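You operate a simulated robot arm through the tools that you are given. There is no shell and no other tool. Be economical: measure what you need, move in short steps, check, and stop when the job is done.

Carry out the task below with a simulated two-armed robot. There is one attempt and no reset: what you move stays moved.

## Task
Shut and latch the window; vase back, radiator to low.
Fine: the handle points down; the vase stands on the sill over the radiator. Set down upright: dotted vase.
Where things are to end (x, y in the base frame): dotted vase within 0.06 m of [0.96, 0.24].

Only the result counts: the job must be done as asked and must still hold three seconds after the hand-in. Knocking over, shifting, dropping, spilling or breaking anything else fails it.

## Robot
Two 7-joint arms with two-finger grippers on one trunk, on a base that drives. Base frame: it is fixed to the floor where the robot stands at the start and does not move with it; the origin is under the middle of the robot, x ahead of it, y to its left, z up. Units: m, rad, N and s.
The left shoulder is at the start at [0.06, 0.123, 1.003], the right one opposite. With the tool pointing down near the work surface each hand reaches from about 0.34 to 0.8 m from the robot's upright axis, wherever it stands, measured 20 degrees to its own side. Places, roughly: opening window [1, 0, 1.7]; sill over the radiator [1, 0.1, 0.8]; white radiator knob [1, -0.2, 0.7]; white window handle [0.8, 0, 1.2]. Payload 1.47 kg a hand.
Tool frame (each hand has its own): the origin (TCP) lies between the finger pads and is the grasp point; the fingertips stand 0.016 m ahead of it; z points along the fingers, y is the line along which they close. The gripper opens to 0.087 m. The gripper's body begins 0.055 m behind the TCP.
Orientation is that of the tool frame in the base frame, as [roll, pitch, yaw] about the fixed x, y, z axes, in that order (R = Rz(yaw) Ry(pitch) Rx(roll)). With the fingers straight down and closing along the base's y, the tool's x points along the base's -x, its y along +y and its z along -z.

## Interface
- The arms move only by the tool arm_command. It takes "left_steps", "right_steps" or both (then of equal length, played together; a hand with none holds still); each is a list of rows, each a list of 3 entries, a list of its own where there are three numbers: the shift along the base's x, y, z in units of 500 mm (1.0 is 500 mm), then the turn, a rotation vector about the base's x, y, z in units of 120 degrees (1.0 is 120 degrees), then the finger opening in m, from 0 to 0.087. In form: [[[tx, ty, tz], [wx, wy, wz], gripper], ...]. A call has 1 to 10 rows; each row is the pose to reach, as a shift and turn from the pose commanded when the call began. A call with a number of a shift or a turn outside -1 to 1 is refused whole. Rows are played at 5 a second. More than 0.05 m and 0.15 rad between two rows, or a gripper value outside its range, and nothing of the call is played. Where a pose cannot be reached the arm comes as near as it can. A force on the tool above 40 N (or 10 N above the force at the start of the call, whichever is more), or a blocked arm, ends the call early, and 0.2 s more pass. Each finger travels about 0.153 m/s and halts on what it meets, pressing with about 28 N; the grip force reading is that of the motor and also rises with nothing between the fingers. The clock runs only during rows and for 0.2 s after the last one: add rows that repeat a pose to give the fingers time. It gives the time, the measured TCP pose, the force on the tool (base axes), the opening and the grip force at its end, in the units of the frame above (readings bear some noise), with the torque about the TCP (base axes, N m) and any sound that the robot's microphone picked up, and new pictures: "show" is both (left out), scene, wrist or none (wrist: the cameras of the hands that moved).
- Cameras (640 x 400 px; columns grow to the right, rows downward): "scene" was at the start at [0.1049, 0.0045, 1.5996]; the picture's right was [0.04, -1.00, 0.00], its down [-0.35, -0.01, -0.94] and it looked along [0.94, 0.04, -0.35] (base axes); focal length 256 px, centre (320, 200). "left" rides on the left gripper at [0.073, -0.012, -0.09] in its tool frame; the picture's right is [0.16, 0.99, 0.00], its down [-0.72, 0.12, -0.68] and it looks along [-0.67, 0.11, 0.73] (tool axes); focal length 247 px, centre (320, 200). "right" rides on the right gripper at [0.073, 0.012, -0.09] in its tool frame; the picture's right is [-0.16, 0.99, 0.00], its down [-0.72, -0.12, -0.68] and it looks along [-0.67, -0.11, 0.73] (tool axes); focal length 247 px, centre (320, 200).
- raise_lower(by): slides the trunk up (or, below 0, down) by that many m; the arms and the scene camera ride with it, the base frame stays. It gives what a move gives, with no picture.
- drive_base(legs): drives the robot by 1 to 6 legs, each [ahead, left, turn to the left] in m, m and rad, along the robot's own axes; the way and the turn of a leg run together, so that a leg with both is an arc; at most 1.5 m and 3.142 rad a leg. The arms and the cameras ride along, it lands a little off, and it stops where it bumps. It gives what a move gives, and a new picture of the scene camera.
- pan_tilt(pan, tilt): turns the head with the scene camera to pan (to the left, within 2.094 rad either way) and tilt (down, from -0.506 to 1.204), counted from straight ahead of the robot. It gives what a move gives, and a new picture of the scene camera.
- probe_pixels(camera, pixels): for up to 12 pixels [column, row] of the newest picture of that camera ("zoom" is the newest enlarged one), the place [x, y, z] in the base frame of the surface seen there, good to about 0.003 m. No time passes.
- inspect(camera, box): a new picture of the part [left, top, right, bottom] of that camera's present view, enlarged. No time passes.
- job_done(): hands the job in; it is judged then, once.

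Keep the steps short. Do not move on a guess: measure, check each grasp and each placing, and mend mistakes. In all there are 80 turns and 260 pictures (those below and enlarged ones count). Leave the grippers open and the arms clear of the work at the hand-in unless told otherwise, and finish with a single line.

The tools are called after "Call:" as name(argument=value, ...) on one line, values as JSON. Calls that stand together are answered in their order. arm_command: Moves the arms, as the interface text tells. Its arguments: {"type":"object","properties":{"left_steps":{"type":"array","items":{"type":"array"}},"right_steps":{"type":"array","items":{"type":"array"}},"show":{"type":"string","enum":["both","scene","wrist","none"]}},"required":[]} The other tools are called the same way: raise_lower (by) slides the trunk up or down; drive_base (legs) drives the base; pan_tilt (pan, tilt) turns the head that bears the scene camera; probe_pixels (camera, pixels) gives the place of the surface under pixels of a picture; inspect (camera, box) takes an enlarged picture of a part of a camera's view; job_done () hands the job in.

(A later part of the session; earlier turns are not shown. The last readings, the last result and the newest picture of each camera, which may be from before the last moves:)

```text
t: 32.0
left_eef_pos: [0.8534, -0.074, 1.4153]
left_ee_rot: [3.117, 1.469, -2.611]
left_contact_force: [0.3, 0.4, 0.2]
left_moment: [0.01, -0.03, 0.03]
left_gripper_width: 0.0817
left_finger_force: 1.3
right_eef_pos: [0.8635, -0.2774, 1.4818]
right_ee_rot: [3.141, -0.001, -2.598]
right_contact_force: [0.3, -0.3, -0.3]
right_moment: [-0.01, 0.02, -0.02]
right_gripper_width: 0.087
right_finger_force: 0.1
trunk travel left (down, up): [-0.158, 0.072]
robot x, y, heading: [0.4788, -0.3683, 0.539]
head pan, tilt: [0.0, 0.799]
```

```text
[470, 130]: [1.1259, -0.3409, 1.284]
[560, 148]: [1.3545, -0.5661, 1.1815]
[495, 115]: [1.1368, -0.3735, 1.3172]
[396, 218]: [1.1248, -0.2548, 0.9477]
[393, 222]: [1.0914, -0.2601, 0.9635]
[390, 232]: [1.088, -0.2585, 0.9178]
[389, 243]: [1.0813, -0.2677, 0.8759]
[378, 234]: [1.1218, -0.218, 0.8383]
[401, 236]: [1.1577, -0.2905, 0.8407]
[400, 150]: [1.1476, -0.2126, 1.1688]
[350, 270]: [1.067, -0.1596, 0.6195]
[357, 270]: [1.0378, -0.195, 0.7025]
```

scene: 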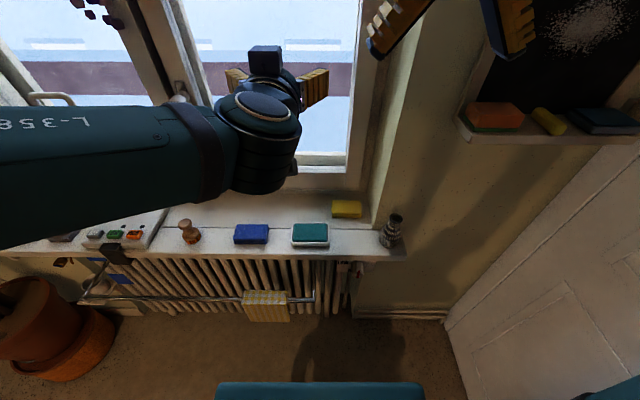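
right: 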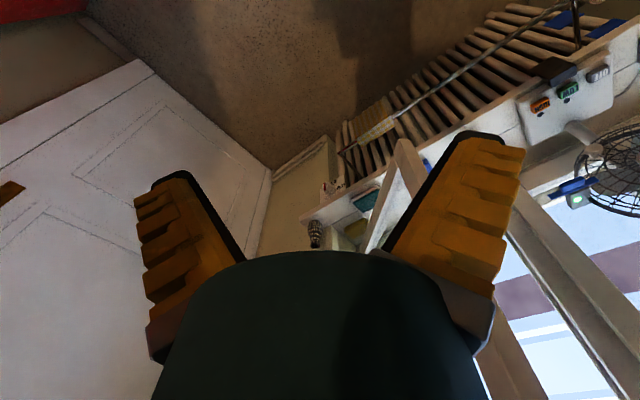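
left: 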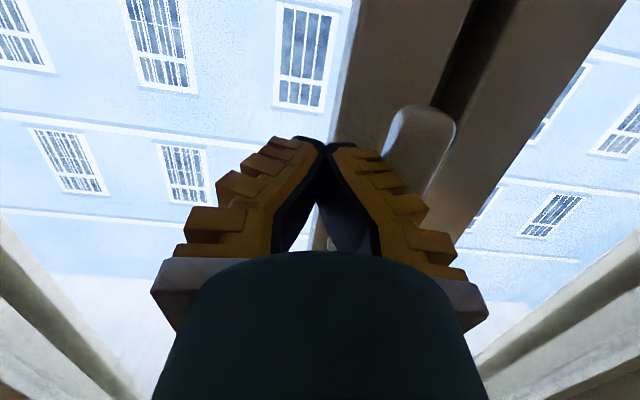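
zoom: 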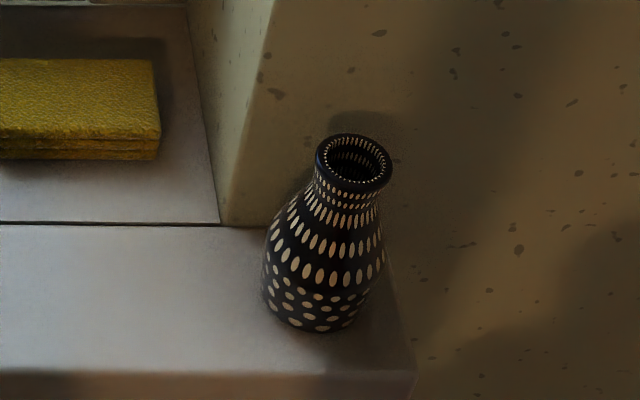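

The vase axis is near (1.107, -0.260) and its top is at z 0.963. I'll bring the right hand down in front of it, tilted 60° forward and open.

Call:
arm_command(right_steps=[[[0.031, -0.008, -0.09], [0.0262, -0.0425, 0], 0.087], [[0.062, -0.015, -0.18], [0.0525, -0.0851, 0], 0.087], [[0.092, -0.023, -0.27], [0.0787, -0.1276, 0], 0.087], [[0.123, -0.03, -0.36], [0.105, -0.1702, 0], 0.087], [[0.154, -0.038, -0.45], [0.1312, -0.2127, 0], 0.087], [[0.185, -0.045, -0.54], [0.1575, -0.2553, 0], 0.087], [[0.215, -0.053, -0.63], [0.1837, -0.2978, 0], 0.087], [[0.246, -0.061, -0.72], [0.21, -0.3404, 0], 0.087], [[0.277, -0.068, -0.81], [0.2362, -0.3829, 0], 0.087], [[0.308, -0.076, -0.9], [0.2625, -0.4255, 0], 0.087]])

```text
t: 34.4
left_eef_pos: [0.8528, -0.0751, 1.4162]
left_ee_rot: [3.114, 1.47, -2.612]
left_contact_force: [-0.2, -0.1, -0.5]
left_moment: [-0.02, 0.04, 0.0]
left_gripper_width: 0.0818
left_finger_force: 1.1
right_eef_pos: [0.9865, -0.2393, 1.0532]
right_ee_rot: [-3.064, 1.093, -2.319]
right_contact_force: [0.6, 0.1, -0.4]
right_moment: [0.0, -0.03, -0.01]
right_gripper_width: 0.0868
right_finger_force: 0.0
right hand out of reach, approached as far as the arm can: row 9, 10
trunk travel left (down, up): [-0.158, 0.072]
robot x, y, heading: [0.4829, -0.368, 0.544]
head pan, tilt: [0.0, 0.799]
stopped in row 10 (right hand): the arm was blocked; the commanded pose is now the measured one
```

scene: 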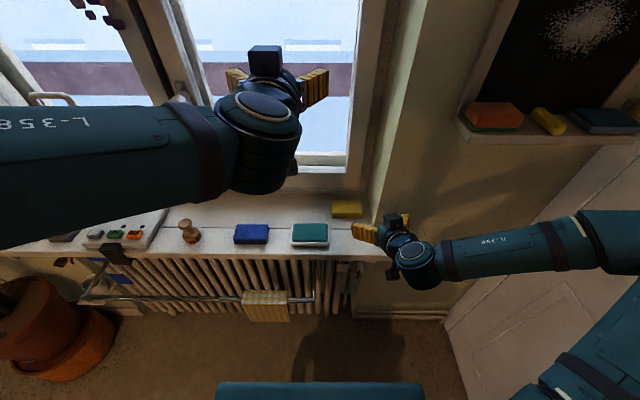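
right: 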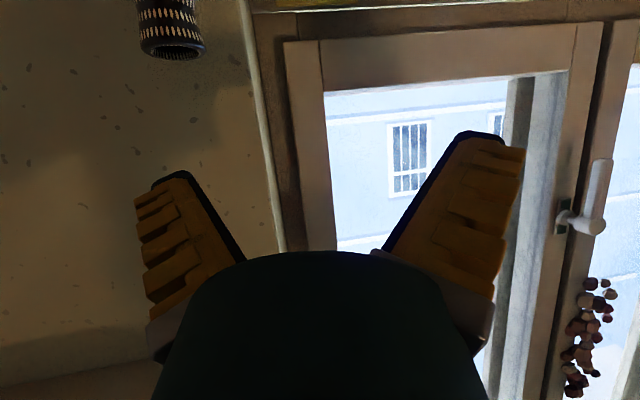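

The right wrist hit a joint limit out to the side, so I need to stand further right. I'll check elbow clearance to the door first.

Call:
probe_pixels(camera="scene", pixels=[[600, 240], [635, 225], [560, 240], [620, 300], [560, 395]])

Call:
pan_tilt(pan=-0.7, tilt=0.7)

```text
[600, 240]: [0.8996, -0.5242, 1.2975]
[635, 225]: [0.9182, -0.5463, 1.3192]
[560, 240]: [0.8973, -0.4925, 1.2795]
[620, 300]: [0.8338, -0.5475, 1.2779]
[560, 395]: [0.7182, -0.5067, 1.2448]
```

```text
t: 35.5
left_eef_pos: [0.853, -0.0745, 1.4158]
left_ee_rot: [3.118, 1.469, -2.607]
left_contact_force: [-1.1, -0.2, 0.2]
left_moment: [-0.01, 0.0, -0.02]
left_gripper_width: 0.0818
left_finger_force: 1.4
right_eef_pos: [0.9873, -0.2367, 1.053]
right_ee_rot: [-3.064, 1.092, -2.32]
right_contact_force: [-0.6, 0.1, 0.3]
right_moment: [0.01, 0.0, 0.04]
right_gripper_width: 0.0872
right_finger_force: 0.0
trunk travel left (down, up): [-0.158, 0.072]
robot x, y, heading: [0.4802, -0.3701, 0.541]
head pan, tilt: [-0.7, 0.7]
```

scene: 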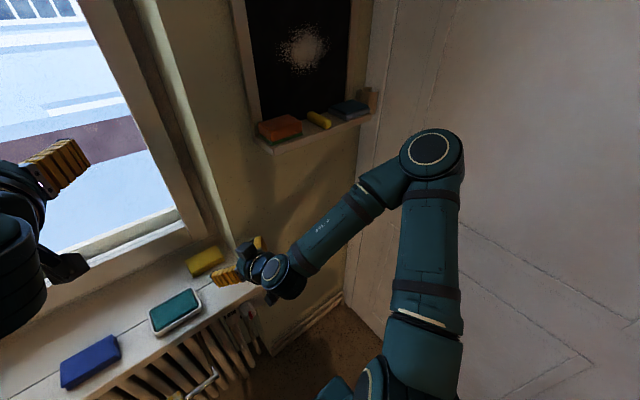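

The elbow is at about 0.25 m from the door. I'll drive right 0.12 m, turn the hand to a cleaner 45° tilt and back off slightly.

Call:
drive_base(legs=[[0, -0.12, 0]])

Call:
arm_command(right_steps=[[[-0.02, 0.01, 0.02], [-0.018, 0.033, -0.026], 0.087], [[-0.04, 0.02, 0.03], [-0.036, 0.066, -0.052], 0.087], [[-0.05, 0.03, 0.03], [-0.055, 0.099, -0.079], 0.087], [[-0.05, 0.03, 0.03], [-0.073, 0.132, -0.105], 0.087], [[-0.05, 0.03, 0.03], [-0.073, 0.132, -0.105], 0.087]])

```text
t: 37.2
left_eef_pos: [0.9149, -0.1757, 1.4162]
left_ee_rot: [3.113, 1.468, -2.611]
left_contact_force: [-0.2, -0.2, 0.1]
left_moment: [0.02, 0.0, 0.02]
left_gripper_width: 0.0816
left_finger_force: 1.3
right_eef_pos: [1.0494, -0.3399, 1.0522]
right_ee_rot: [-3.067, 1.091, -2.32]
right_contact_force: [0.1, 0.2, 0.5]
right_moment: [0.02, -0.05, -0.02]
right_gripper_width: 0.0872
right_finger_force: 0.0
trunk travel left (down, up): [-0.158, 0.072]
robot x, y, heading: [0.5416, -0.4693, 0.545]
head pan, tilt: [-0.7, 0.7]
```

scene: 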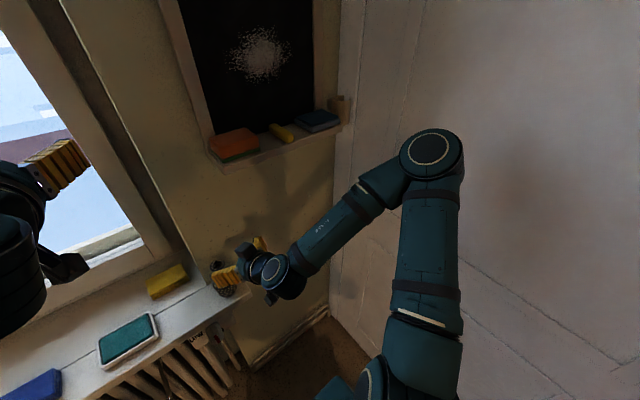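

```text
t: 38.4
left_eef_pos: [0.915, -0.1757, 1.4152]
left_ee_rot: [3.12, 1.469, -2.608]
left_contact_force: [0.6, 0.2, 0.7]
left_moment: [-0.01, 0.0, -0.02]
left_gripper_width: 0.0817
left_finger_force: 1.4
right_eef_pos: [1.0239, -0.3248, 1.067]
right_ee_rot: [3.13, 0.781, -2.611]
right_contact_force: [0.0, 0.5, -0.6]
right_moment: [-0.01, 0.0, 0.0]
right_gripper_width: 0.0868
right_finger_force: 0.0
trunk travel left (down, up): [-0.158, 0.072]
robot x, y, heading: [0.5437, -0.4689, 0.546]
head pan, tilt: [-0.7, 0.7]
```

scene: 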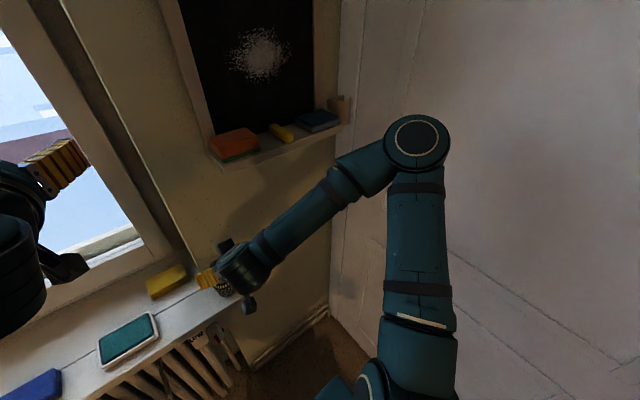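
right: 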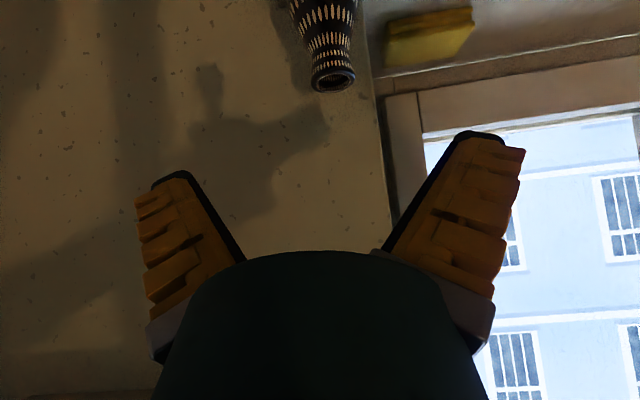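

The orientation is right now. I'll measure the vase from the wrist camera.

Call:
probe_pixels(camera="right", pixels=[[332, 91], [312, 80], [355, 78], [333, 70], [298, 15], [355, 5], [325, 20], [330, 45]])

Call:
inspect(camera="right", box=[250, 0, 410, 100])

```text
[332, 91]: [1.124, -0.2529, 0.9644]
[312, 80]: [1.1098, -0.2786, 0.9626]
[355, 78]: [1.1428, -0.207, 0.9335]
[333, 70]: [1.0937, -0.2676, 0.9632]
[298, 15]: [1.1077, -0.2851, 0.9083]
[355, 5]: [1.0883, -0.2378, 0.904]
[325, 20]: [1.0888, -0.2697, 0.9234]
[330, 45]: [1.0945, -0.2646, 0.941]
```

```text
4.00 times, centred on (330, 50) of right
```

zoom: 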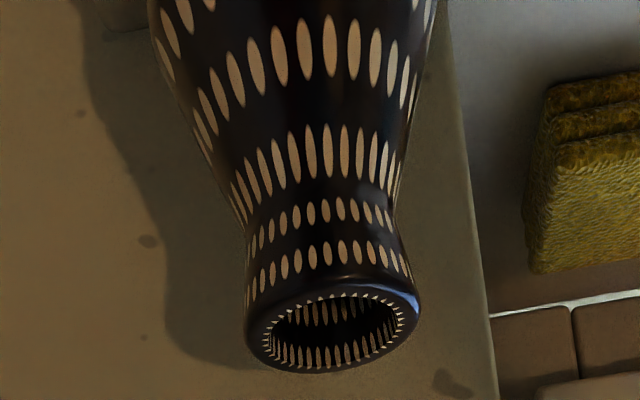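

The vase centre is (1.109, -0.260) and its radius at the grasp height is about 0.027. I'll align, then go in along the tool axis with the fingers open.

Call:
arm_command(right_steps=[[[0.017, 0.02, -0.065], [0, 0, 0], 0.087], [[0.034, 0.04, -0.13], [0, 0, 0], 0.087], [[0.049, 0.058, -0.196], [0, 0, 0], 0.087], [[0.079, 0.076, -0.232], [0, 0, 0], 0.087], [[0.109, 0.094, -0.267], [0, 0, 0], 0.087], [[0.14, 0.112, -0.303], [0, 0, 0], 0.087], [[0.17, 0.13, -0.338], [0, 0, 0], 0.087], [[0.17, 0.13, -0.338], [0, 0, 0], 0.087]])

```text
t: 40.2
left_eef_pos: [0.9146, -0.1747, 1.4161]
left_ee_rot: [3.119, 1.468, -2.607]
left_contact_force: [-0.2, 0.2, 0.1]
left_moment: [0.0, 0.0, -0.01]
left_gripper_width: 0.0818
left_finger_force: 0.8
right_eef_pos: [1.1082, -0.2576, 0.899]
right_ee_rot: [3.13, 0.782, -2.613]
right_contact_force: [-0.5, -0.1, 0.3]
right_moment: [0.0, 0.03, -0.01]
right_gripper_width: 0.0871
right_finger_force: 0.0
trunk travel left (down, up): [-0.158, 0.072]
robot x, y, heading: [0.5412, -0.4699, 0.549]
head pan, tilt: [-0.7, 0.7]
```

scene: 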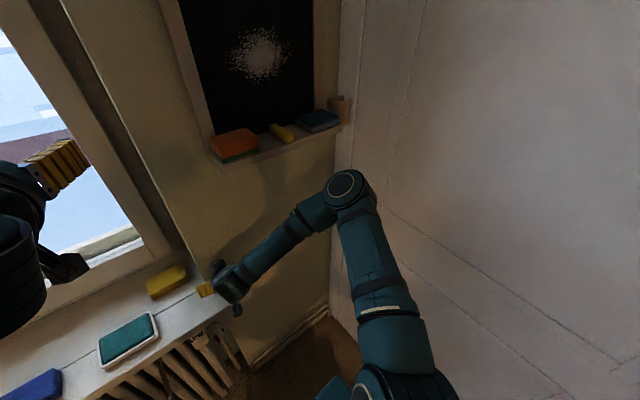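
right: 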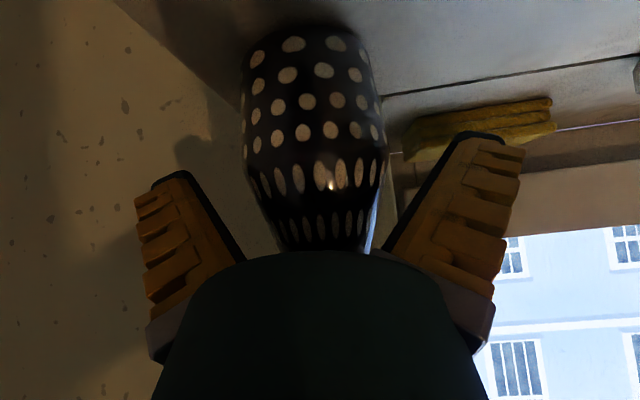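

The vase sits between the fingers with no contact so far. I'll close the gripper.

Call:
arm_command(right_steps=[[[0, 0, 0], [0, 0, 0], 0.06], [[0, 0, 0], [0, 0, 0], 0.03], [[0, 0, 0], [0, 0, 0], 0.0], [[0, 0, 0], [0, 0, 0], 0.0]], show="wrist")

```text
t: 41.2
left_eef_pos: [0.9142, -0.175, 1.415]
left_ee_rot: [3.119, 1.468, -2.608]
left_contact_force: [-0.4, 0.8, 0.2]
left_moment: [-0.02, -0.01, 0.04]
left_gripper_width: 0.0816
left_finger_force: 0.5
right_eef_pos: [1.1087, -0.2586, 0.8995]
right_ee_rot: [3.128, 0.78, -2.614]
right_contact_force: [0.0, -0.5, -0.2]
right_moment: [-0.04, 0.02, 0.05]
right_gripper_width: 0.0661
right_finger_force: 27.8
trunk travel left (down, up): [-0.158, 0.072]
robot x, y, heading: [0.5447, -0.4721, 0.549]
head pan, tilt: [-0.7, 0.7]
```

right: 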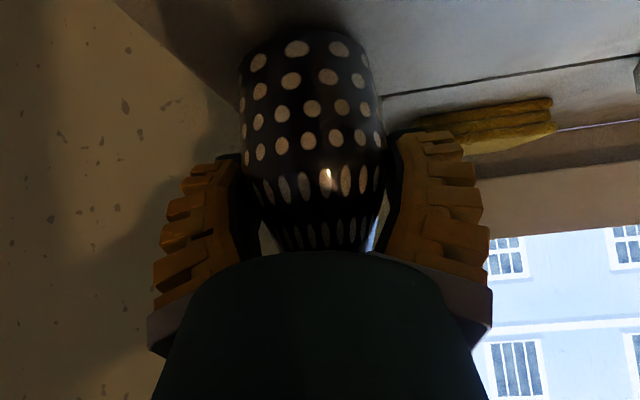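

Gripped at a width of 0.066. I'll lift it straight up 0.12 m.

Call:
arm_command(right_steps=[[[0, 0, 0.04], [0, 0, 0], 0.0], [[0, 0, 0.1], [0, 0, 0], 0.0], [[-0.02, -0.01, 0.17], [0, 0, 0], 0.0], [[-0.04, -0.025, 0.24], [0, 0, 0], 0.0], [[-0.08, -0.05, 0.28], [0, 0, 0], 0.0]])

```text
t: 42.4
left_eef_pos: [0.9138, -0.1755, 1.4162]
left_ee_rot: [3.12, 1.467, -2.606]
left_contact_force: [-0.2, 0.3, 0.5]
left_moment: [0.05, 0.02, 0.0]
left_gripper_width: 0.0817
left_finger_force: 1.6
right_eef_pos: [1.0667, -0.2826, 1.0374]
right_ee_rot: [3.129, 0.781, -2.614]
right_contact_force: [-1.1, -0.1, -2.0]
right_moment: [-0.02, 0.03, -0.02]
right_gripper_width: 0.0661
right_finger_force: 28.2
trunk travel left (down, up): [-0.158, 0.072]
robot x, y, heading: [0.5425, -0.4701, 0.547]
head pan, tilt: [-0.7, 0.7]
```

scene: 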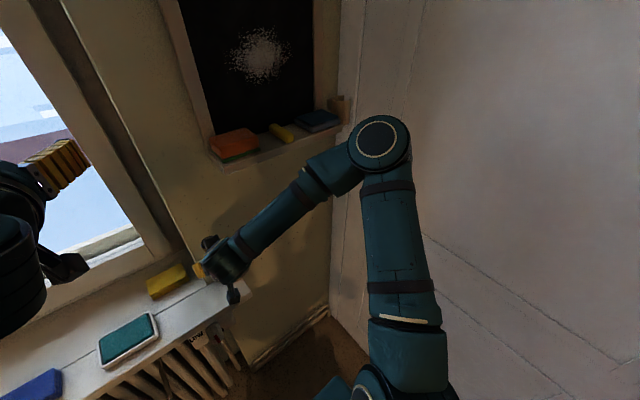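
right: 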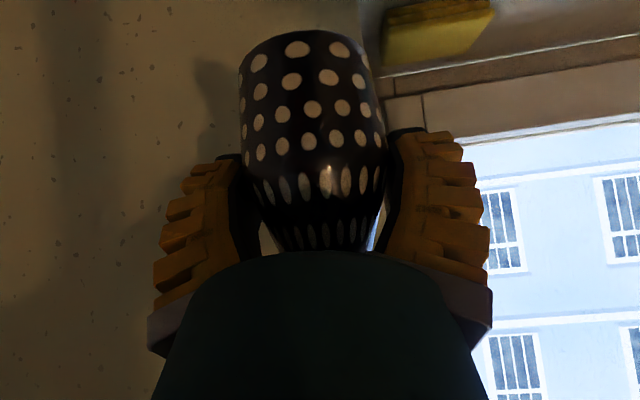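

Held securely. I'll drive left 0.35 m (a place where the arms were clear before), and turn the head back.

Call:
drive_base(legs=[[0, 0.35, 0]])

Call:
pan_tilt(pan=0.0, tilt=0.8)

```text
t: 46.1
left_eef_pos: [0.7327, 0.1257, 1.4163]
left_ee_rot: [3.118, 1.469, -2.613]
left_contact_force: [0.4, 0.6, 0.2]
left_moment: [0.04, -0.01, 0.01]
left_gripper_width: 0.0816
left_finger_force: 1.0
right_eef_pos: [0.8851, 0.0185, 1.0362]
right_ee_rot: [3.13, 0.78, -2.62]
right_contact_force: [0.0, 0.3, -2.2]
right_moment: [0.0, 0.03, -0.03]
right_gripper_width: 0.0661
right_finger_force: 27.9
trunk travel left (down, up): [-0.158, 0.072]
robot x, y, heading: [0.3601, -0.1696, 0.539]
head pan, tilt: [-0.7, 0.7]
```

scene: 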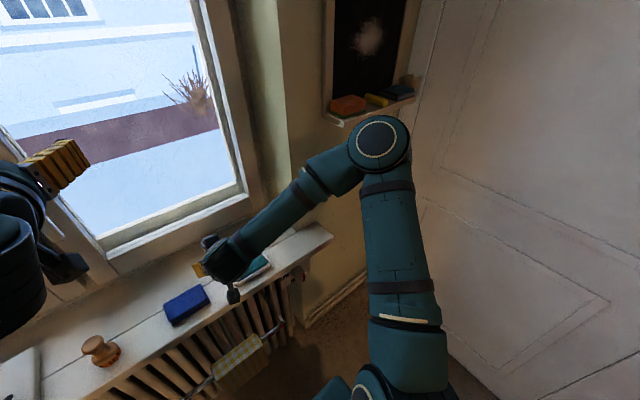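

```text
t: 47.2
left_eef_pos: [0.7329, 0.1258, 1.4164]
left_ee_rot: [3.118, 1.468, -2.613]
left_contact_force: [-0.4, 0.2, -0.4]
left_moment: [0.0, 0.02, -0.01]
left_gripper_width: 0.0816
left_finger_force: 1.1
right_eef_pos: [0.885, 0.0181, 1.0378]
right_ee_rot: [3.129, 0.779, -2.618]
right_contact_force: [0.1, -0.6, -2.1]
right_moment: [-0.02, 0.01, -0.02]
right_gripper_width: 0.0659
right_finger_force: 28.5
trunk travel left (down, up): [-0.158, 0.072]
robot x, y, heading: [0.36, -0.1664, 0.54]
head pan, tilt: [0.0, 0.799]
```

scene: 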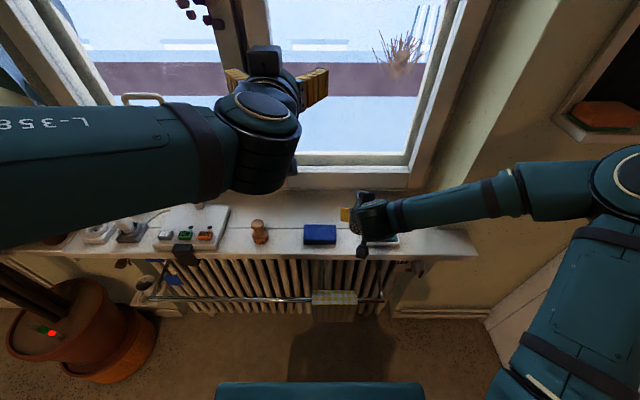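

Still held. I'll measure the blue sponge, the stamp and the free sill area behind them.

Call:
probe_pixels(camera="scene", pixels=[[306, 226], [335, 226], [305, 243], [335, 243], [260, 222], [320, 215], [290, 215], [300, 200], [330, 198], [300, 178], [320, 235]])

```text
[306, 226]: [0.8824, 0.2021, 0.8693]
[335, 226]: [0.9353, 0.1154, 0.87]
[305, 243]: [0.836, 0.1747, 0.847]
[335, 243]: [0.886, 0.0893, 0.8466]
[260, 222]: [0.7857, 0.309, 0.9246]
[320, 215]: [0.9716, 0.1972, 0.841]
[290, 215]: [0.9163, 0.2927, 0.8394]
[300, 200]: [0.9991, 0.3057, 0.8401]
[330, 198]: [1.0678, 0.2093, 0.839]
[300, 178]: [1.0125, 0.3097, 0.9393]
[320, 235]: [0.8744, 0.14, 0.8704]
```

Call:
probe_pixels(camera="scene", pixels=[[364, 252], [366, 240], [352, 235], [375, 245], [366, 215], [346, 214]])

Call:
inspect(camera="scene", box=[310, 180, 430, 270])

```text
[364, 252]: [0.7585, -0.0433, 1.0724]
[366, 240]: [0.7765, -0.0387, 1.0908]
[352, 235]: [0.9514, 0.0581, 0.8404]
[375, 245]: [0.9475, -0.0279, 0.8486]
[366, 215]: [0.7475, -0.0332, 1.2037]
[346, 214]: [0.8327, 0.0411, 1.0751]
```

```text
4.44 times, centred on (370, 225) of scene
```

zoom: 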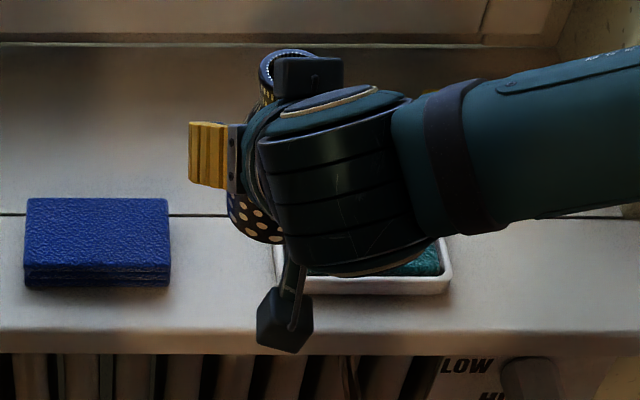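

The sponge ends at f≈0.857 and the vase spot behind it is free. I'll carry the vase over the spot at height while lifting the left hand further out of the way.

Call:
arm_command(right_steps=[[[0.023, 0.075, 0], [0, 0, 0], 0.0], [[0.046, 0.151, 0], [0, 0, 0], 0.0], [[0.07, 0.227, 0], [0, 0, 0], 0.0], [[0.093, 0.303, 0], [0, 0, 0], 0.0], [[0.116, 0.378, 0], [0, 0, 0], 0.0], [[0.14, 0.454, 0], [0, 0, 0], 0.0], [[0.14, 0.454, 0], [0, 0, 0], 0.0]], left_steps=[[[-0.017, -0.01, 0.04], [0, 0, 0], 0.08], [[-0.034, -0.02, 0.08], [0, 0, 0], 0.08], [[-0.05, -0.03, 0.12], [0, 0, 0], 0.08], [[-0.068, -0.042, 0.16], [0, 0, 0], 0.08], [[-0.085, -0.052, 0.2], [0, 0, 0], 0.08], [[-0.085, -0.052, 0.2], [0, 0, 0], 0.08], [[-0.085, -0.052, 0.2], [0, 0, 0], 0.08]])

```text
t: 48.8
left_eef_pos: [0.6918, 0.1015, 1.5165]
left_ee_rot: [3.113, 1.468, -2.621]
left_contact_force: [0.8, 0.6, -1.0]
left_moment: [0.01, 0.02, -0.01]
left_gripper_width: 0.0817
left_finger_force: 0.3
right_eef_pos: [0.9554, 0.2452, 1.0379]
right_ee_rot: [3.127, 0.781, -2.621]
right_contact_force: [0.1, -1.0, -2.5]
right_moment: [-0.01, 0.02, 0.03]
right_gripper_width: 0.066
right_finger_force: 28.1
trunk travel left (down, up): [-0.158, 0.072]
robot x, y, heading: [0.3619, -0.1671, 0.537]
head pan, tilt: [0.0, 0.799]
```

scene: 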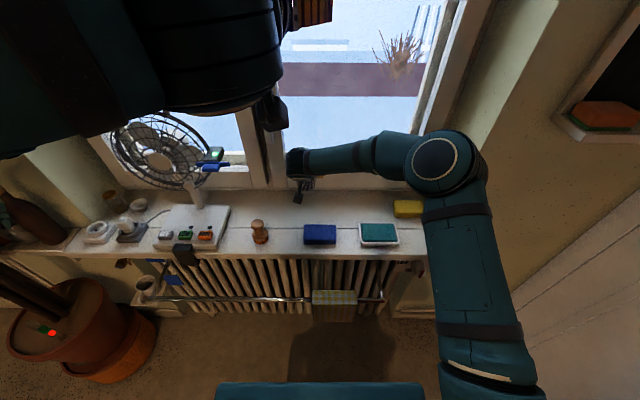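
right: 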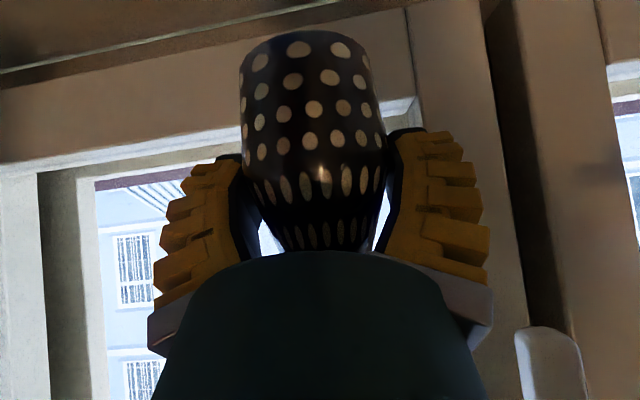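
left: 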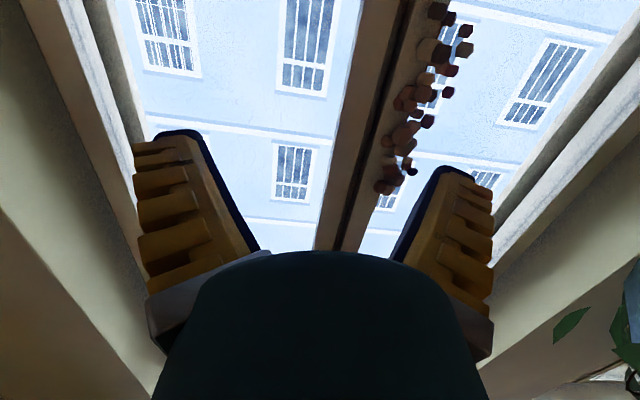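

I'm above the spot (0.955, 0.245). I'll lower gently to the grasp height of 0.900.

Call:
arm_command(right_steps=[[[0, 0, -0.07], [0, 0, 0], 0.0], [[0, 0, -0.14], [0, 0, 0], 0.0], [[0, 0, -0.2], [0, 0, 0], 0.0], [[0, 0, -0.24], [0, 0, 0], 0.0], [[0, 0, -0.26], [0, 0, 0], 0.0], [[0, 0, -0.27], [0, 0, 0], 0.0], [[0, 0, -0.275], [0, 0, 0], 0.0], [[0, 0, -0.275], [0, 0, 0], 0.0]])

```text
t: 50.6
left_eef_pos: [0.6917, 0.1018, 1.5153]
left_ee_rot: [3.12, 1.468, -2.614]
left_contact_force: [-0.6, 0.1, 0.3]
left_moment: [0.03, 0.03, 0.02]
left_gripper_width: 0.0816
left_finger_force: 1.5
right_eef_pos: [0.9572, 0.2451, 0.8997]
right_ee_rot: [3.129, 0.782, -2.622]
right_contact_force: [-0.3, -0.3, -2.7]
right_moment: [0.0, 0.01, -0.01]
right_gripper_width: 0.066
right_finger_force: 27.6
trunk travel left (down, up): [-0.158, 0.072]
robot x, y, heading: [0.3593, -0.1641, 0.541]
head pan, tilt: [0.0, 0.799]
```

scene: 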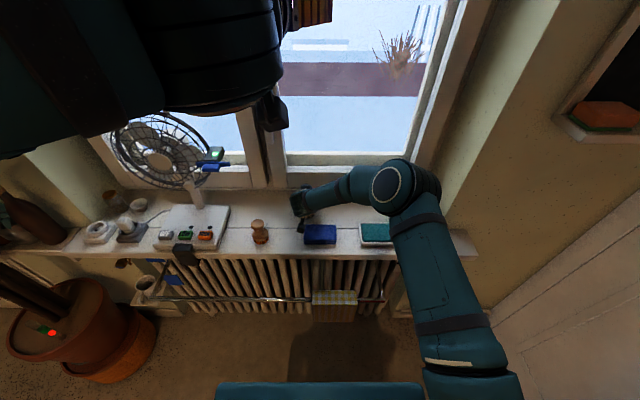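
right: 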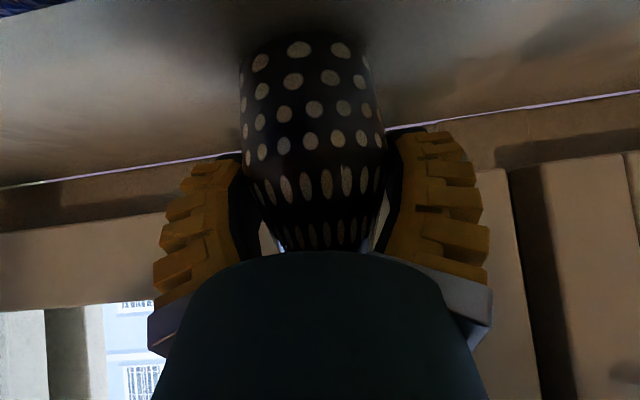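

The full vase weight is still on the hand, so the base hasn't touched yet. I'll go down in small steps.

Call:
arm_command(right_steps=[[[0, 0, -0.003], [0, 0, 0], 0.0], [[0, 0, -0.006], [0, 0, 0], 0.0], [[0, 0, -0.006], [0, 0, 0], 0.0]], show="none")

```text
t: 51.4
left_eef_pos: [0.6914, 0.102, 1.516]
left_ee_rot: [3.119, 1.467, -2.614]
left_contact_force: [-1.0, -0.4, -0.2]
left_moment: [0.01, 0.02, 0.02]
left_gripper_width: 0.0816
left_finger_force: 1.2
right_eef_pos: [0.9561, 0.2475, 0.8979]
right_ee_rot: [3.129, 0.782, -2.621]
right_contact_force: [-0.7, 0.5, 5.1]
right_moment: [0.1, -0.09, 0.02]
right_gripper_width: 0.0658
right_finger_force: 28.2
trunk travel left (down, up): [-0.158, 0.072]
robot x, y, heading: [0.3608, -0.164, 0.538]
head pan, tilt: [0.0, 0.799]
```

The vase now stands on the sill (5 N up). I'll open slowly and look.

Call:
arm_command(right_steps=[[[0, 0, 0.002], [0, 0, 0], 0.066], [[0, 0, 0.002], [0, 0, 0], 0.074], [[0, 0, 0.002], [0, 0, 0], 0.087], [[0, 0, 0.002], [0, 0, 0], 0.087]], show="wrist")

```text
t: 52.4
left_eef_pos: [0.6926, 0.1018, 1.5153]
left_ee_rot: [3.119, 1.466, -2.616]
left_contact_force: [-0.2, -0.7, 0.0]
left_moment: [-0.04, 0.0, 0.01]
left_gripper_width: 0.0818
left_finger_force: 1.6
right_eef_pos: [0.9568, 0.2458, 0.8973]
right_ee_rot: [3.13, 0.781, -2.62]
right_contact_force: [0.3, -0.9, 0.3]
right_moment: [0.05, -0.01, 0.01]
right_gripper_width: 0.087
right_finger_force: 0.0
trunk travel left (down, up): [-0.158, 0.072]
robot x, y, heading: [0.3594, -0.1642, 0.54]
head pan, tilt: [0.0, 0.799]
```

right: 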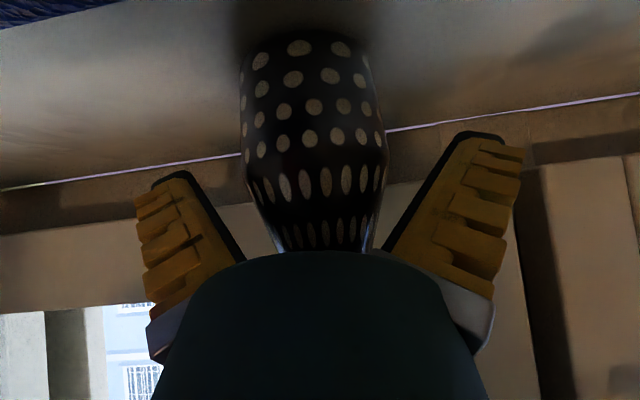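

Released and standing. I'll back the right hand out along its tool axis.

Call:
arm_command(right_steps=[[[-0.024, -0.014, 0.028], [0, 0, 0], 0.087], [[-0.061, -0.035, 0.071], [0, 0, 0], 0.087], [[-0.11, -0.063, 0.128], [0, 0, 0], 0.087], [[-0.158, -0.091, 0.185], [0, 0, 0], 0.087], [[-0.207, -0.119, 0.241], [0, 0, 0], 0.087], [[-0.244, -0.14, 0.284], [0, 0, 0], 0.087]])

```text
t: 53.8
left_eef_pos: [0.6925, 0.1004, 1.5139]
left_ee_rot: [3.117, 1.468, -2.614]
left_contact_force: [-0.8, -0.4, -0.1]
left_moment: [0.02, -0.01, -0.02]
left_gripper_width: 0.0816
left_finger_force: 1.4
right_eef_pos: [0.8326, 0.1743, 1.0382]
right_ee_rot: [3.13, 0.78, -2.621]
right_contact_force: [-0.3, -0.8, -0.3]
right_moment: [0.02, 0.0, -0.02]
right_gripper_width: 0.0872
right_finger_force: 0.1
trunk travel left (down, up): [-0.158, 0.072]
robot x, y, heading: [0.3602, -0.1672, 0.538]
head pan, tilt: [0.0, 0.799]
```

scene: 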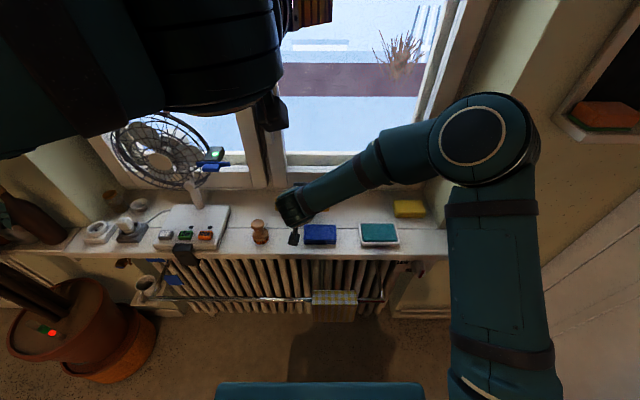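
right: 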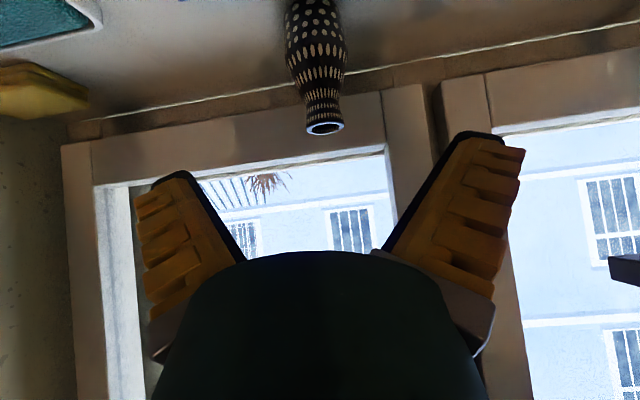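

The vase stands behind the sponge. Now I'll drive back and right toward the knob and check the vase from there.

Call:
drive_base(legs=[[-0.1, 0, 0], [0, -0.31, 0]])

```text
t: 57.9
left_eef_pos: [0.7661, -0.2187, 1.5142]
left_ee_rot: [3.117, 1.467, -2.615]
left_contact_force: [0.5, 0.0, -0.6]
left_moment: [0.06, 0.03, 0.05]
left_gripper_width: 0.0815
left_finger_force: 0.8
right_eef_pos: [0.9087, -0.1461, 1.0387]
right_ee_rot: [3.13, 0.781, -2.62]
right_contact_force: [-0.8, -0.4, 0.5]
right_moment: [-0.03, 0.0, -0.02]
right_gripper_width: 0.0867
right_finger_force: 0.1
trunk travel left (down, up): [-0.158, 0.072]
robot x, y, heading: [0.4295, -0.4842, 0.539]
head pan, tilt: [0.0, 0.799]
```

scene: 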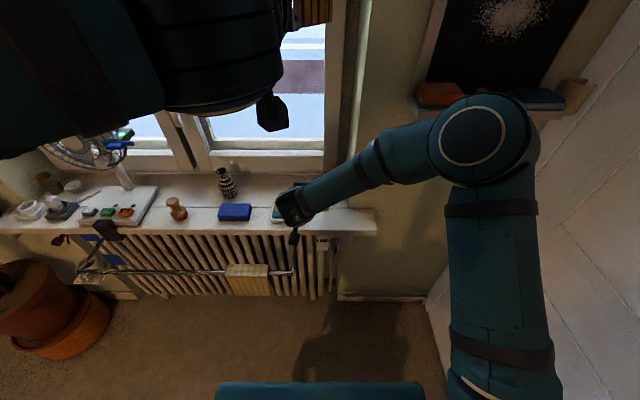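

Call:
inspect(camera="scene", box=[300, 220, 360, 260])

Call:
inspect(camera="scene", box=[160, 110, 290, 230])

Call:
probe_pixels(camera="scene", pixels=[[223, 168], [222, 173], [230, 195], [230, 185], [322, 243], [330, 243], [334, 243], [340, 245], [316, 243], [350, 236], [290, 270], [294, 240]])

```text
10.00 times, centred on (330, 240) of scene
```

zoom: 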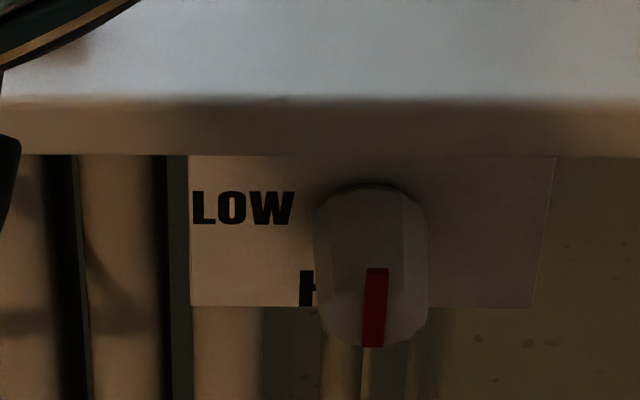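

```text
3.33 times, centred on (225, 170) of scene
```

zoom: 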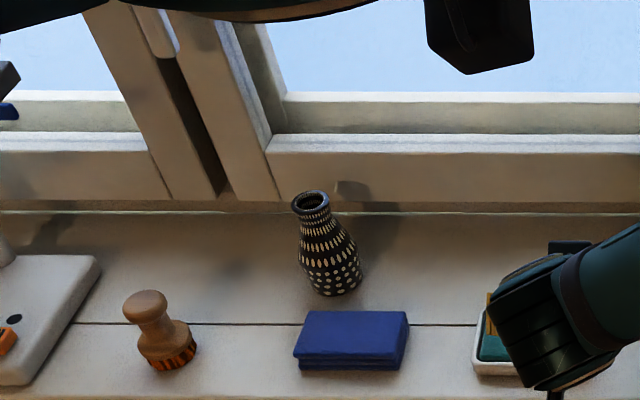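

```text
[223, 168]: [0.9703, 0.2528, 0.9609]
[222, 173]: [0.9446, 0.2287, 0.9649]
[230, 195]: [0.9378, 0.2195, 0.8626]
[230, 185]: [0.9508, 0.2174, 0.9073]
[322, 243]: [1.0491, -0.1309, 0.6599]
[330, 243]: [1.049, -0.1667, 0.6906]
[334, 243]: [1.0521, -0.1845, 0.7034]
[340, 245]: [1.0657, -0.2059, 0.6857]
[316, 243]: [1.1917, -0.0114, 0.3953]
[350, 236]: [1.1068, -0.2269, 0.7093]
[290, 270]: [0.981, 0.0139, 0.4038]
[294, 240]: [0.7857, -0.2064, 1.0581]
```

The vase stands upright at about (0.957, 0.241). The knob centre is near (1.05, -0.18, 0.69), with its red mark pointing down at HIGH and LOW to its left. I'll bring the right hand back from the sill, down in front of the knob, and tilted nearly level.

Call:
arm_command(right_steps=[[[-0.026, -0.081, 0], [0, 0, 0], 0.087], [[-0.053, -0.162, 0], [0, 0, 0], 0.087], [[-0.08, -0.243, 0], [0, 0, 0], 0.087], [[-0.106, -0.324, 0], [0, 0, 0], 0.087], [[-0.106, -0.324, -0.09], [0.022, -0.036, 0], 0.087], [[-0.106, -0.324, -0.18], [0.044, -0.071, 0], 0.087], [[-0.106, -0.324, -0.27], [0.066, -0.107, 0], 0.087], [[-0.106, -0.324, -0.36], [0.088, -0.142, 0], 0.087], [[-0.106, -0.324, -0.45], [0.109, -0.178, 0], 0.087], [[-0.106, -0.324, -0.54], [0.131, -0.213, 0], 0.087]])

```text
t: 60.1
left_eef_pos: [0.7659, -0.2174, 1.515]
left_ee_rot: [3.128, 1.468, -2.605]
left_contact_force: [-0.2, 0.5, 0.8]
left_moment: [-0.01, 0.04, -0.01]
left_gripper_width: 0.0817
left_finger_force: 1.1
right_eef_pos: [0.8445, -0.2873, 0.7739]
right_ee_rot: [3.116, 1.303, -2.637]
right_contact_force: [0.5, 1.0, 0.1]
right_moment: [-0.04, 0.02, 0.02]
right_gripper_width: 0.0871
right_finger_force: 0.0
right hand out of reach, approached as far as the arm can: row 9, 10
trunk travel left (down, up): [-0.158, 0.072]
robot x, y, heading: [0.4347, -0.4884, 0.541]
head pan, tilt: [0.0, 0.799]
```

scene: 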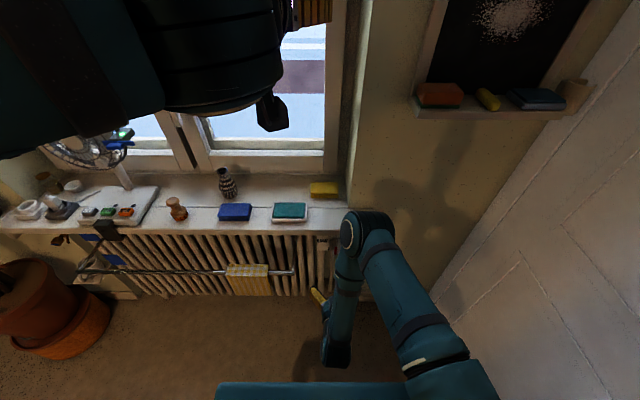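
right: 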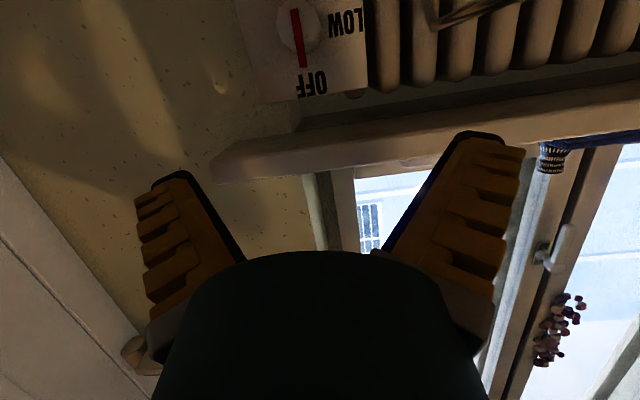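

Call:
inspect(camera="right", box=[220, 0, 400, 110])

Call:
probe_pixels(camera="right", pixels=[[294, 20], [303, 65], [290, 10], [280, 30], [318, 30], [297, 40], [345, 22], [312, 84], [345, 70], [270, 90], [290, 160]])

Call:
probe_pixels(camera="scene", pixels=[[350, 230], [370, 215], [345, 245], [340, 300], [335, 350]])

```text
3.56 times, centred on (310, 55) of right
```

zoom: 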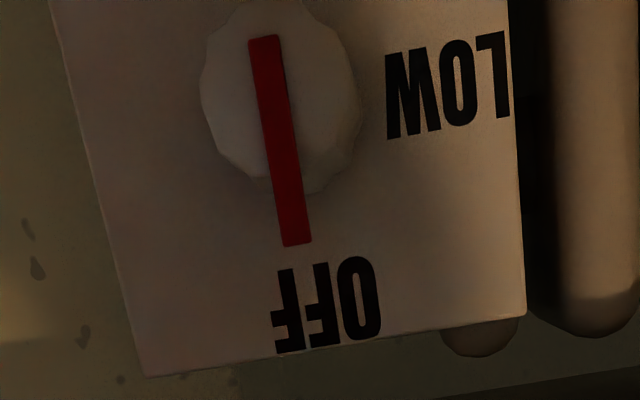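

```text
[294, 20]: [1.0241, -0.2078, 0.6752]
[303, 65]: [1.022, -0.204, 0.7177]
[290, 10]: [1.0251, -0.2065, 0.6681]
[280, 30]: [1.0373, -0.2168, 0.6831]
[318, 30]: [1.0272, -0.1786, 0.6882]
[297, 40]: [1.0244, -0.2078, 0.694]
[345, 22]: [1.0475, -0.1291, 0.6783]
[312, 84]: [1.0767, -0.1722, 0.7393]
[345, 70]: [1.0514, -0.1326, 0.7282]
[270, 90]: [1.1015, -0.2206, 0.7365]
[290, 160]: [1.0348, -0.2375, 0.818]
```

```text
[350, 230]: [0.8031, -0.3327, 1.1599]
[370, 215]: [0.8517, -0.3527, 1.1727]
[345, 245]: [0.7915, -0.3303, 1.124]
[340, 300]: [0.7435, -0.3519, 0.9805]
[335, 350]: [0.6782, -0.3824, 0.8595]
```

The red bar may stick out past the knob's rim on one end, so I need a better look. I'll lower the trunk 0.1 m to bring the wrist camera level with it.

Call:
raise_lower(by=-0.1)

Call:
inspect(camera="right", box=[200, 0, 440, 150])

Call:
inspect(camera="scene", box=[290, 200, 370, 250])

```text
t: 61.4
left_eef_pos: [0.7658, -0.218, 1.4154]
left_ee_rot: [3.119, 1.47, -2.615]
left_contact_force: [-0.3, 0.0, -0.6]
left_moment: [-0.01, -0.01, -0.02]
left_gripper_width: 0.0817
left_finger_force: 1.5
right_eef_pos: [0.846, -0.2902, 0.674]
right_ee_rot: [3.116, 1.303, -2.64]
right_contact_force: [-0.2, 0.1, 0.0]
right_moment: [-0.04, 0.0, -0.02]
right_gripper_width: 0.0871
right_finger_force: 0.0
trunk travel left (down, up): [-0.058, 0.172]
robot x, y, heading: [0.4354, -0.4873, 0.538]
head pan, tilt: [0.0, 0.799]
```

```text
2.67 times, centred on (320, 75) of right
```

zoom: 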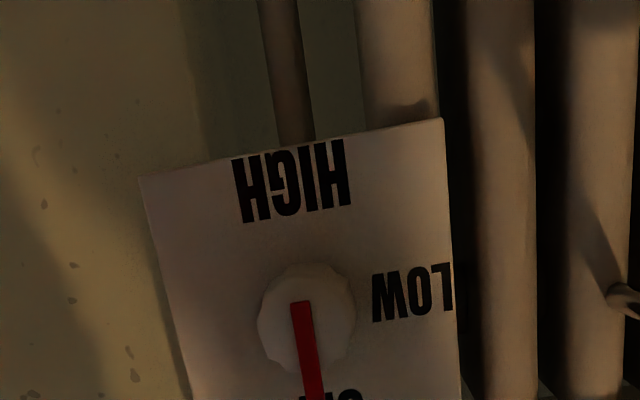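

```text
8.00 times, centred on (330, 225) of scene
```

zoom: 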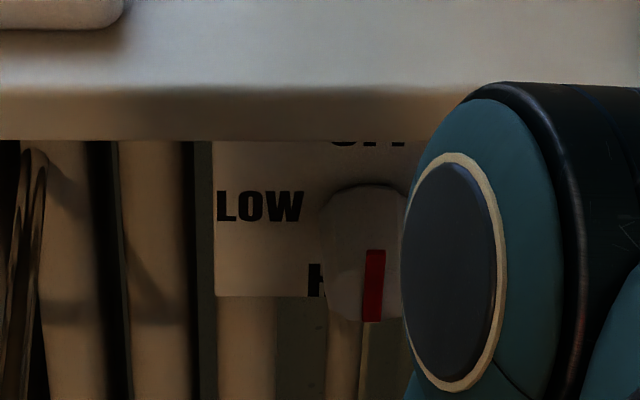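

Call:
inspect(camera="right", box=[270, 80, 370, 170])

Call:
probe_pixels(camera="right", pixels=[[314, 104], [314, 110], [314, 115], [316, 125], [317, 140], [319, 150], [305, 120], [300, 120], [325, 120], [330, 122], [308, 105], [322, 135]])

```text
4.44 times, centred on (320, 125) of right
```

zoom: 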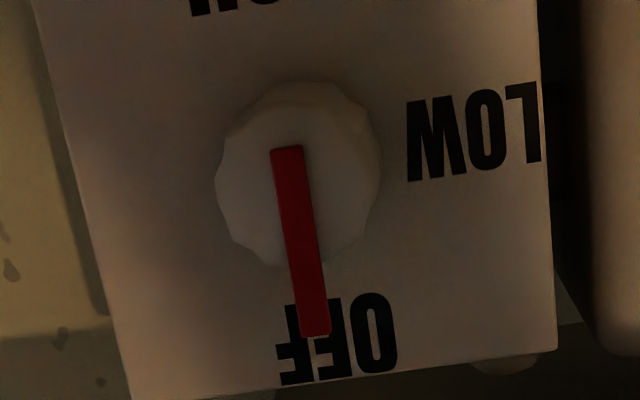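

```text
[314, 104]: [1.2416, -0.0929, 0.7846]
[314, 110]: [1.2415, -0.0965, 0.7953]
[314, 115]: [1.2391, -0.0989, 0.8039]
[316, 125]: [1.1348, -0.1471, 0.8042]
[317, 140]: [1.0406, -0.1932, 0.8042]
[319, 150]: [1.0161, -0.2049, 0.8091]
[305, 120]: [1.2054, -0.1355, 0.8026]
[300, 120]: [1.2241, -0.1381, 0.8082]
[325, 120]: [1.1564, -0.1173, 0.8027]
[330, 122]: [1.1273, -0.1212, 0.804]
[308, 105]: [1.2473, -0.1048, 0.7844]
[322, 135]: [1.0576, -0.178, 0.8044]
```

It's clear now: the red pointer bar sticks out towards OFF (up). LOW is a quarter turn counter-clockwise as seen from the room. I'll measure the knob on this enlarged picture.

Call:
probe_pixels(camera="zoom", pixels=[[286, 152], [295, 200], [312, 325], [240, 190], [255, 130], [350, 160], [345, 220], [300, 262], [225, 180], [300, 85], [370, 180], [450, 250]])

```text
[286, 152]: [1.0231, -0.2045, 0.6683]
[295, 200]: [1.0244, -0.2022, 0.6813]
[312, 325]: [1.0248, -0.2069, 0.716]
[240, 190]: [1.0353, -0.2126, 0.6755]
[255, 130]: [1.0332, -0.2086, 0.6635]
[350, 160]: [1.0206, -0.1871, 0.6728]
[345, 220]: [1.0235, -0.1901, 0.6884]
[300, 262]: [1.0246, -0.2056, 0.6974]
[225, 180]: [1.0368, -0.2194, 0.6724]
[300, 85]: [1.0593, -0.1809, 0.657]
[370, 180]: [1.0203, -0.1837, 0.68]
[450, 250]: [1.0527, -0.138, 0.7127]
```

The knob axis is at about l=-0.7115, z=0.678 in the wall frame, with radius 0.021 and its face at f≈0.77. I'll approach with the fingers left and right of it and the pointer bar between them.

Call:
arm_command(right_steps=[[[0.07, 0.028, 0.017], [0, 0, 0.008], 0.087], [[0.141, 0.055, 0.034], [0, 0, 0.016], 0.087], [[0.212, 0.083, 0.05], [0, 0, 0.024], 0.087], [[0.212, 0.083, 0.03], [0, 0, 0.024], 0.087]])

```text
t: 62.4
left_eef_pos: [0.7659, -0.2178, 1.4155]
left_ee_rot: [3.119, 1.468, -2.614]
left_contact_force: [0.5, 0.9, -0.8]
left_moment: [-0.03, -0.01, 0.02]
left_gripper_width: 0.0817
left_finger_force: 1.2
right_eef_pos: [0.9357, -0.2254, 0.6939]
right_ee_rot: [-3.111, 1.297, -2.555]
right_contact_force: [0.9, 0.2, -0.3]
right_moment: [-0.01, 0.0, -0.02]
right_gripper_width: 0.0871
right_finger_force: 0.1
right hand out of reach, approached as far as the arm can: row 1, 2, 3, 4
trunk travel left (down, up): [-0.058, 0.172]
robot x, y, heading: [0.4346, -0.4882, 0.533]
head pan, tilt: [0.0, 0.799]
```

scene: 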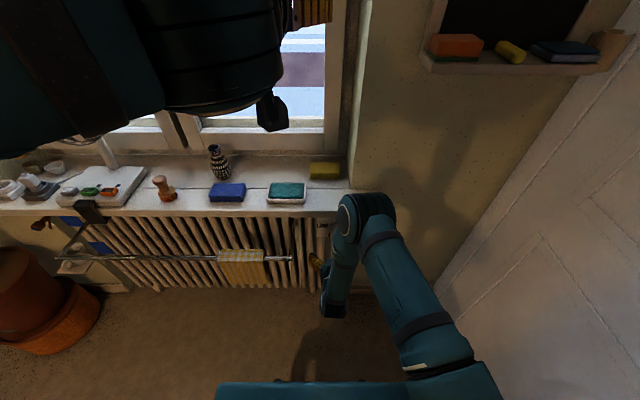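
right: 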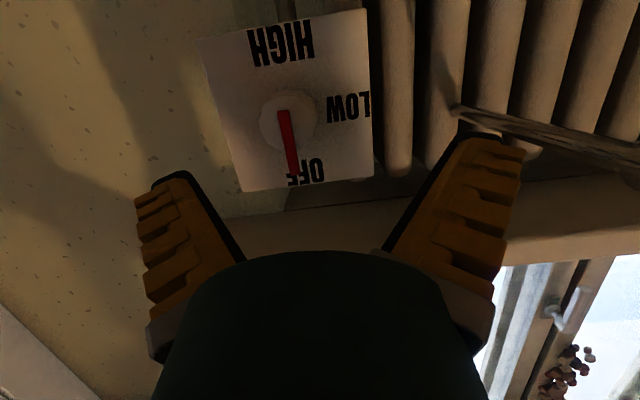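

The arm is again at its sideways limit, 3 cm left of the knob. I'll drive right 0.12 m so the knob is more inward for this arm.

Call:
drive_base(legs=[[0, -0.12, 0]])

```text
t: 64.1
left_eef_pos: [0.8259, -0.3209, 1.4153]
left_ee_rot: [3.115, 1.468, -2.618]
left_contact_force: [0.1, -0.7, 0.6]
left_moment: [0.01, 0.0, 0.0]
left_gripper_width: 0.0816
left_finger_force: 1.0
right_eef_pos: [0.9951, -0.3278, 0.6942]
right_ee_rot: [-3.114, 1.298, -2.558]
right_contact_force: [0.6, -0.1, 0.1]
right_moment: [0.01, -0.01, 0.03]
right_gripper_width: 0.0869
right_finger_force: 0.1
trunk travel left (down, up): [-0.058, 0.172]
robot x, y, heading: [0.4942, -0.5912, 0.541]
head pan, tilt: [0.0, 0.799]
```

scene: 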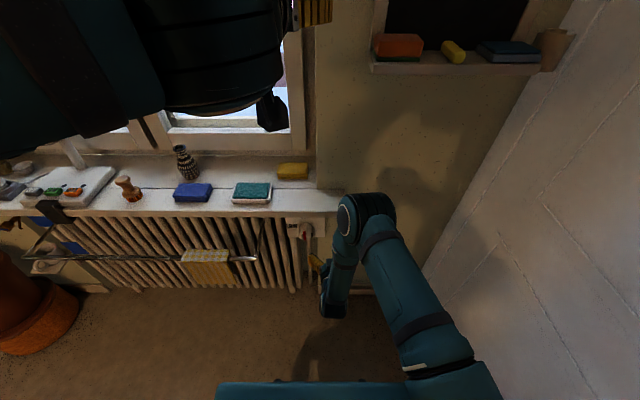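

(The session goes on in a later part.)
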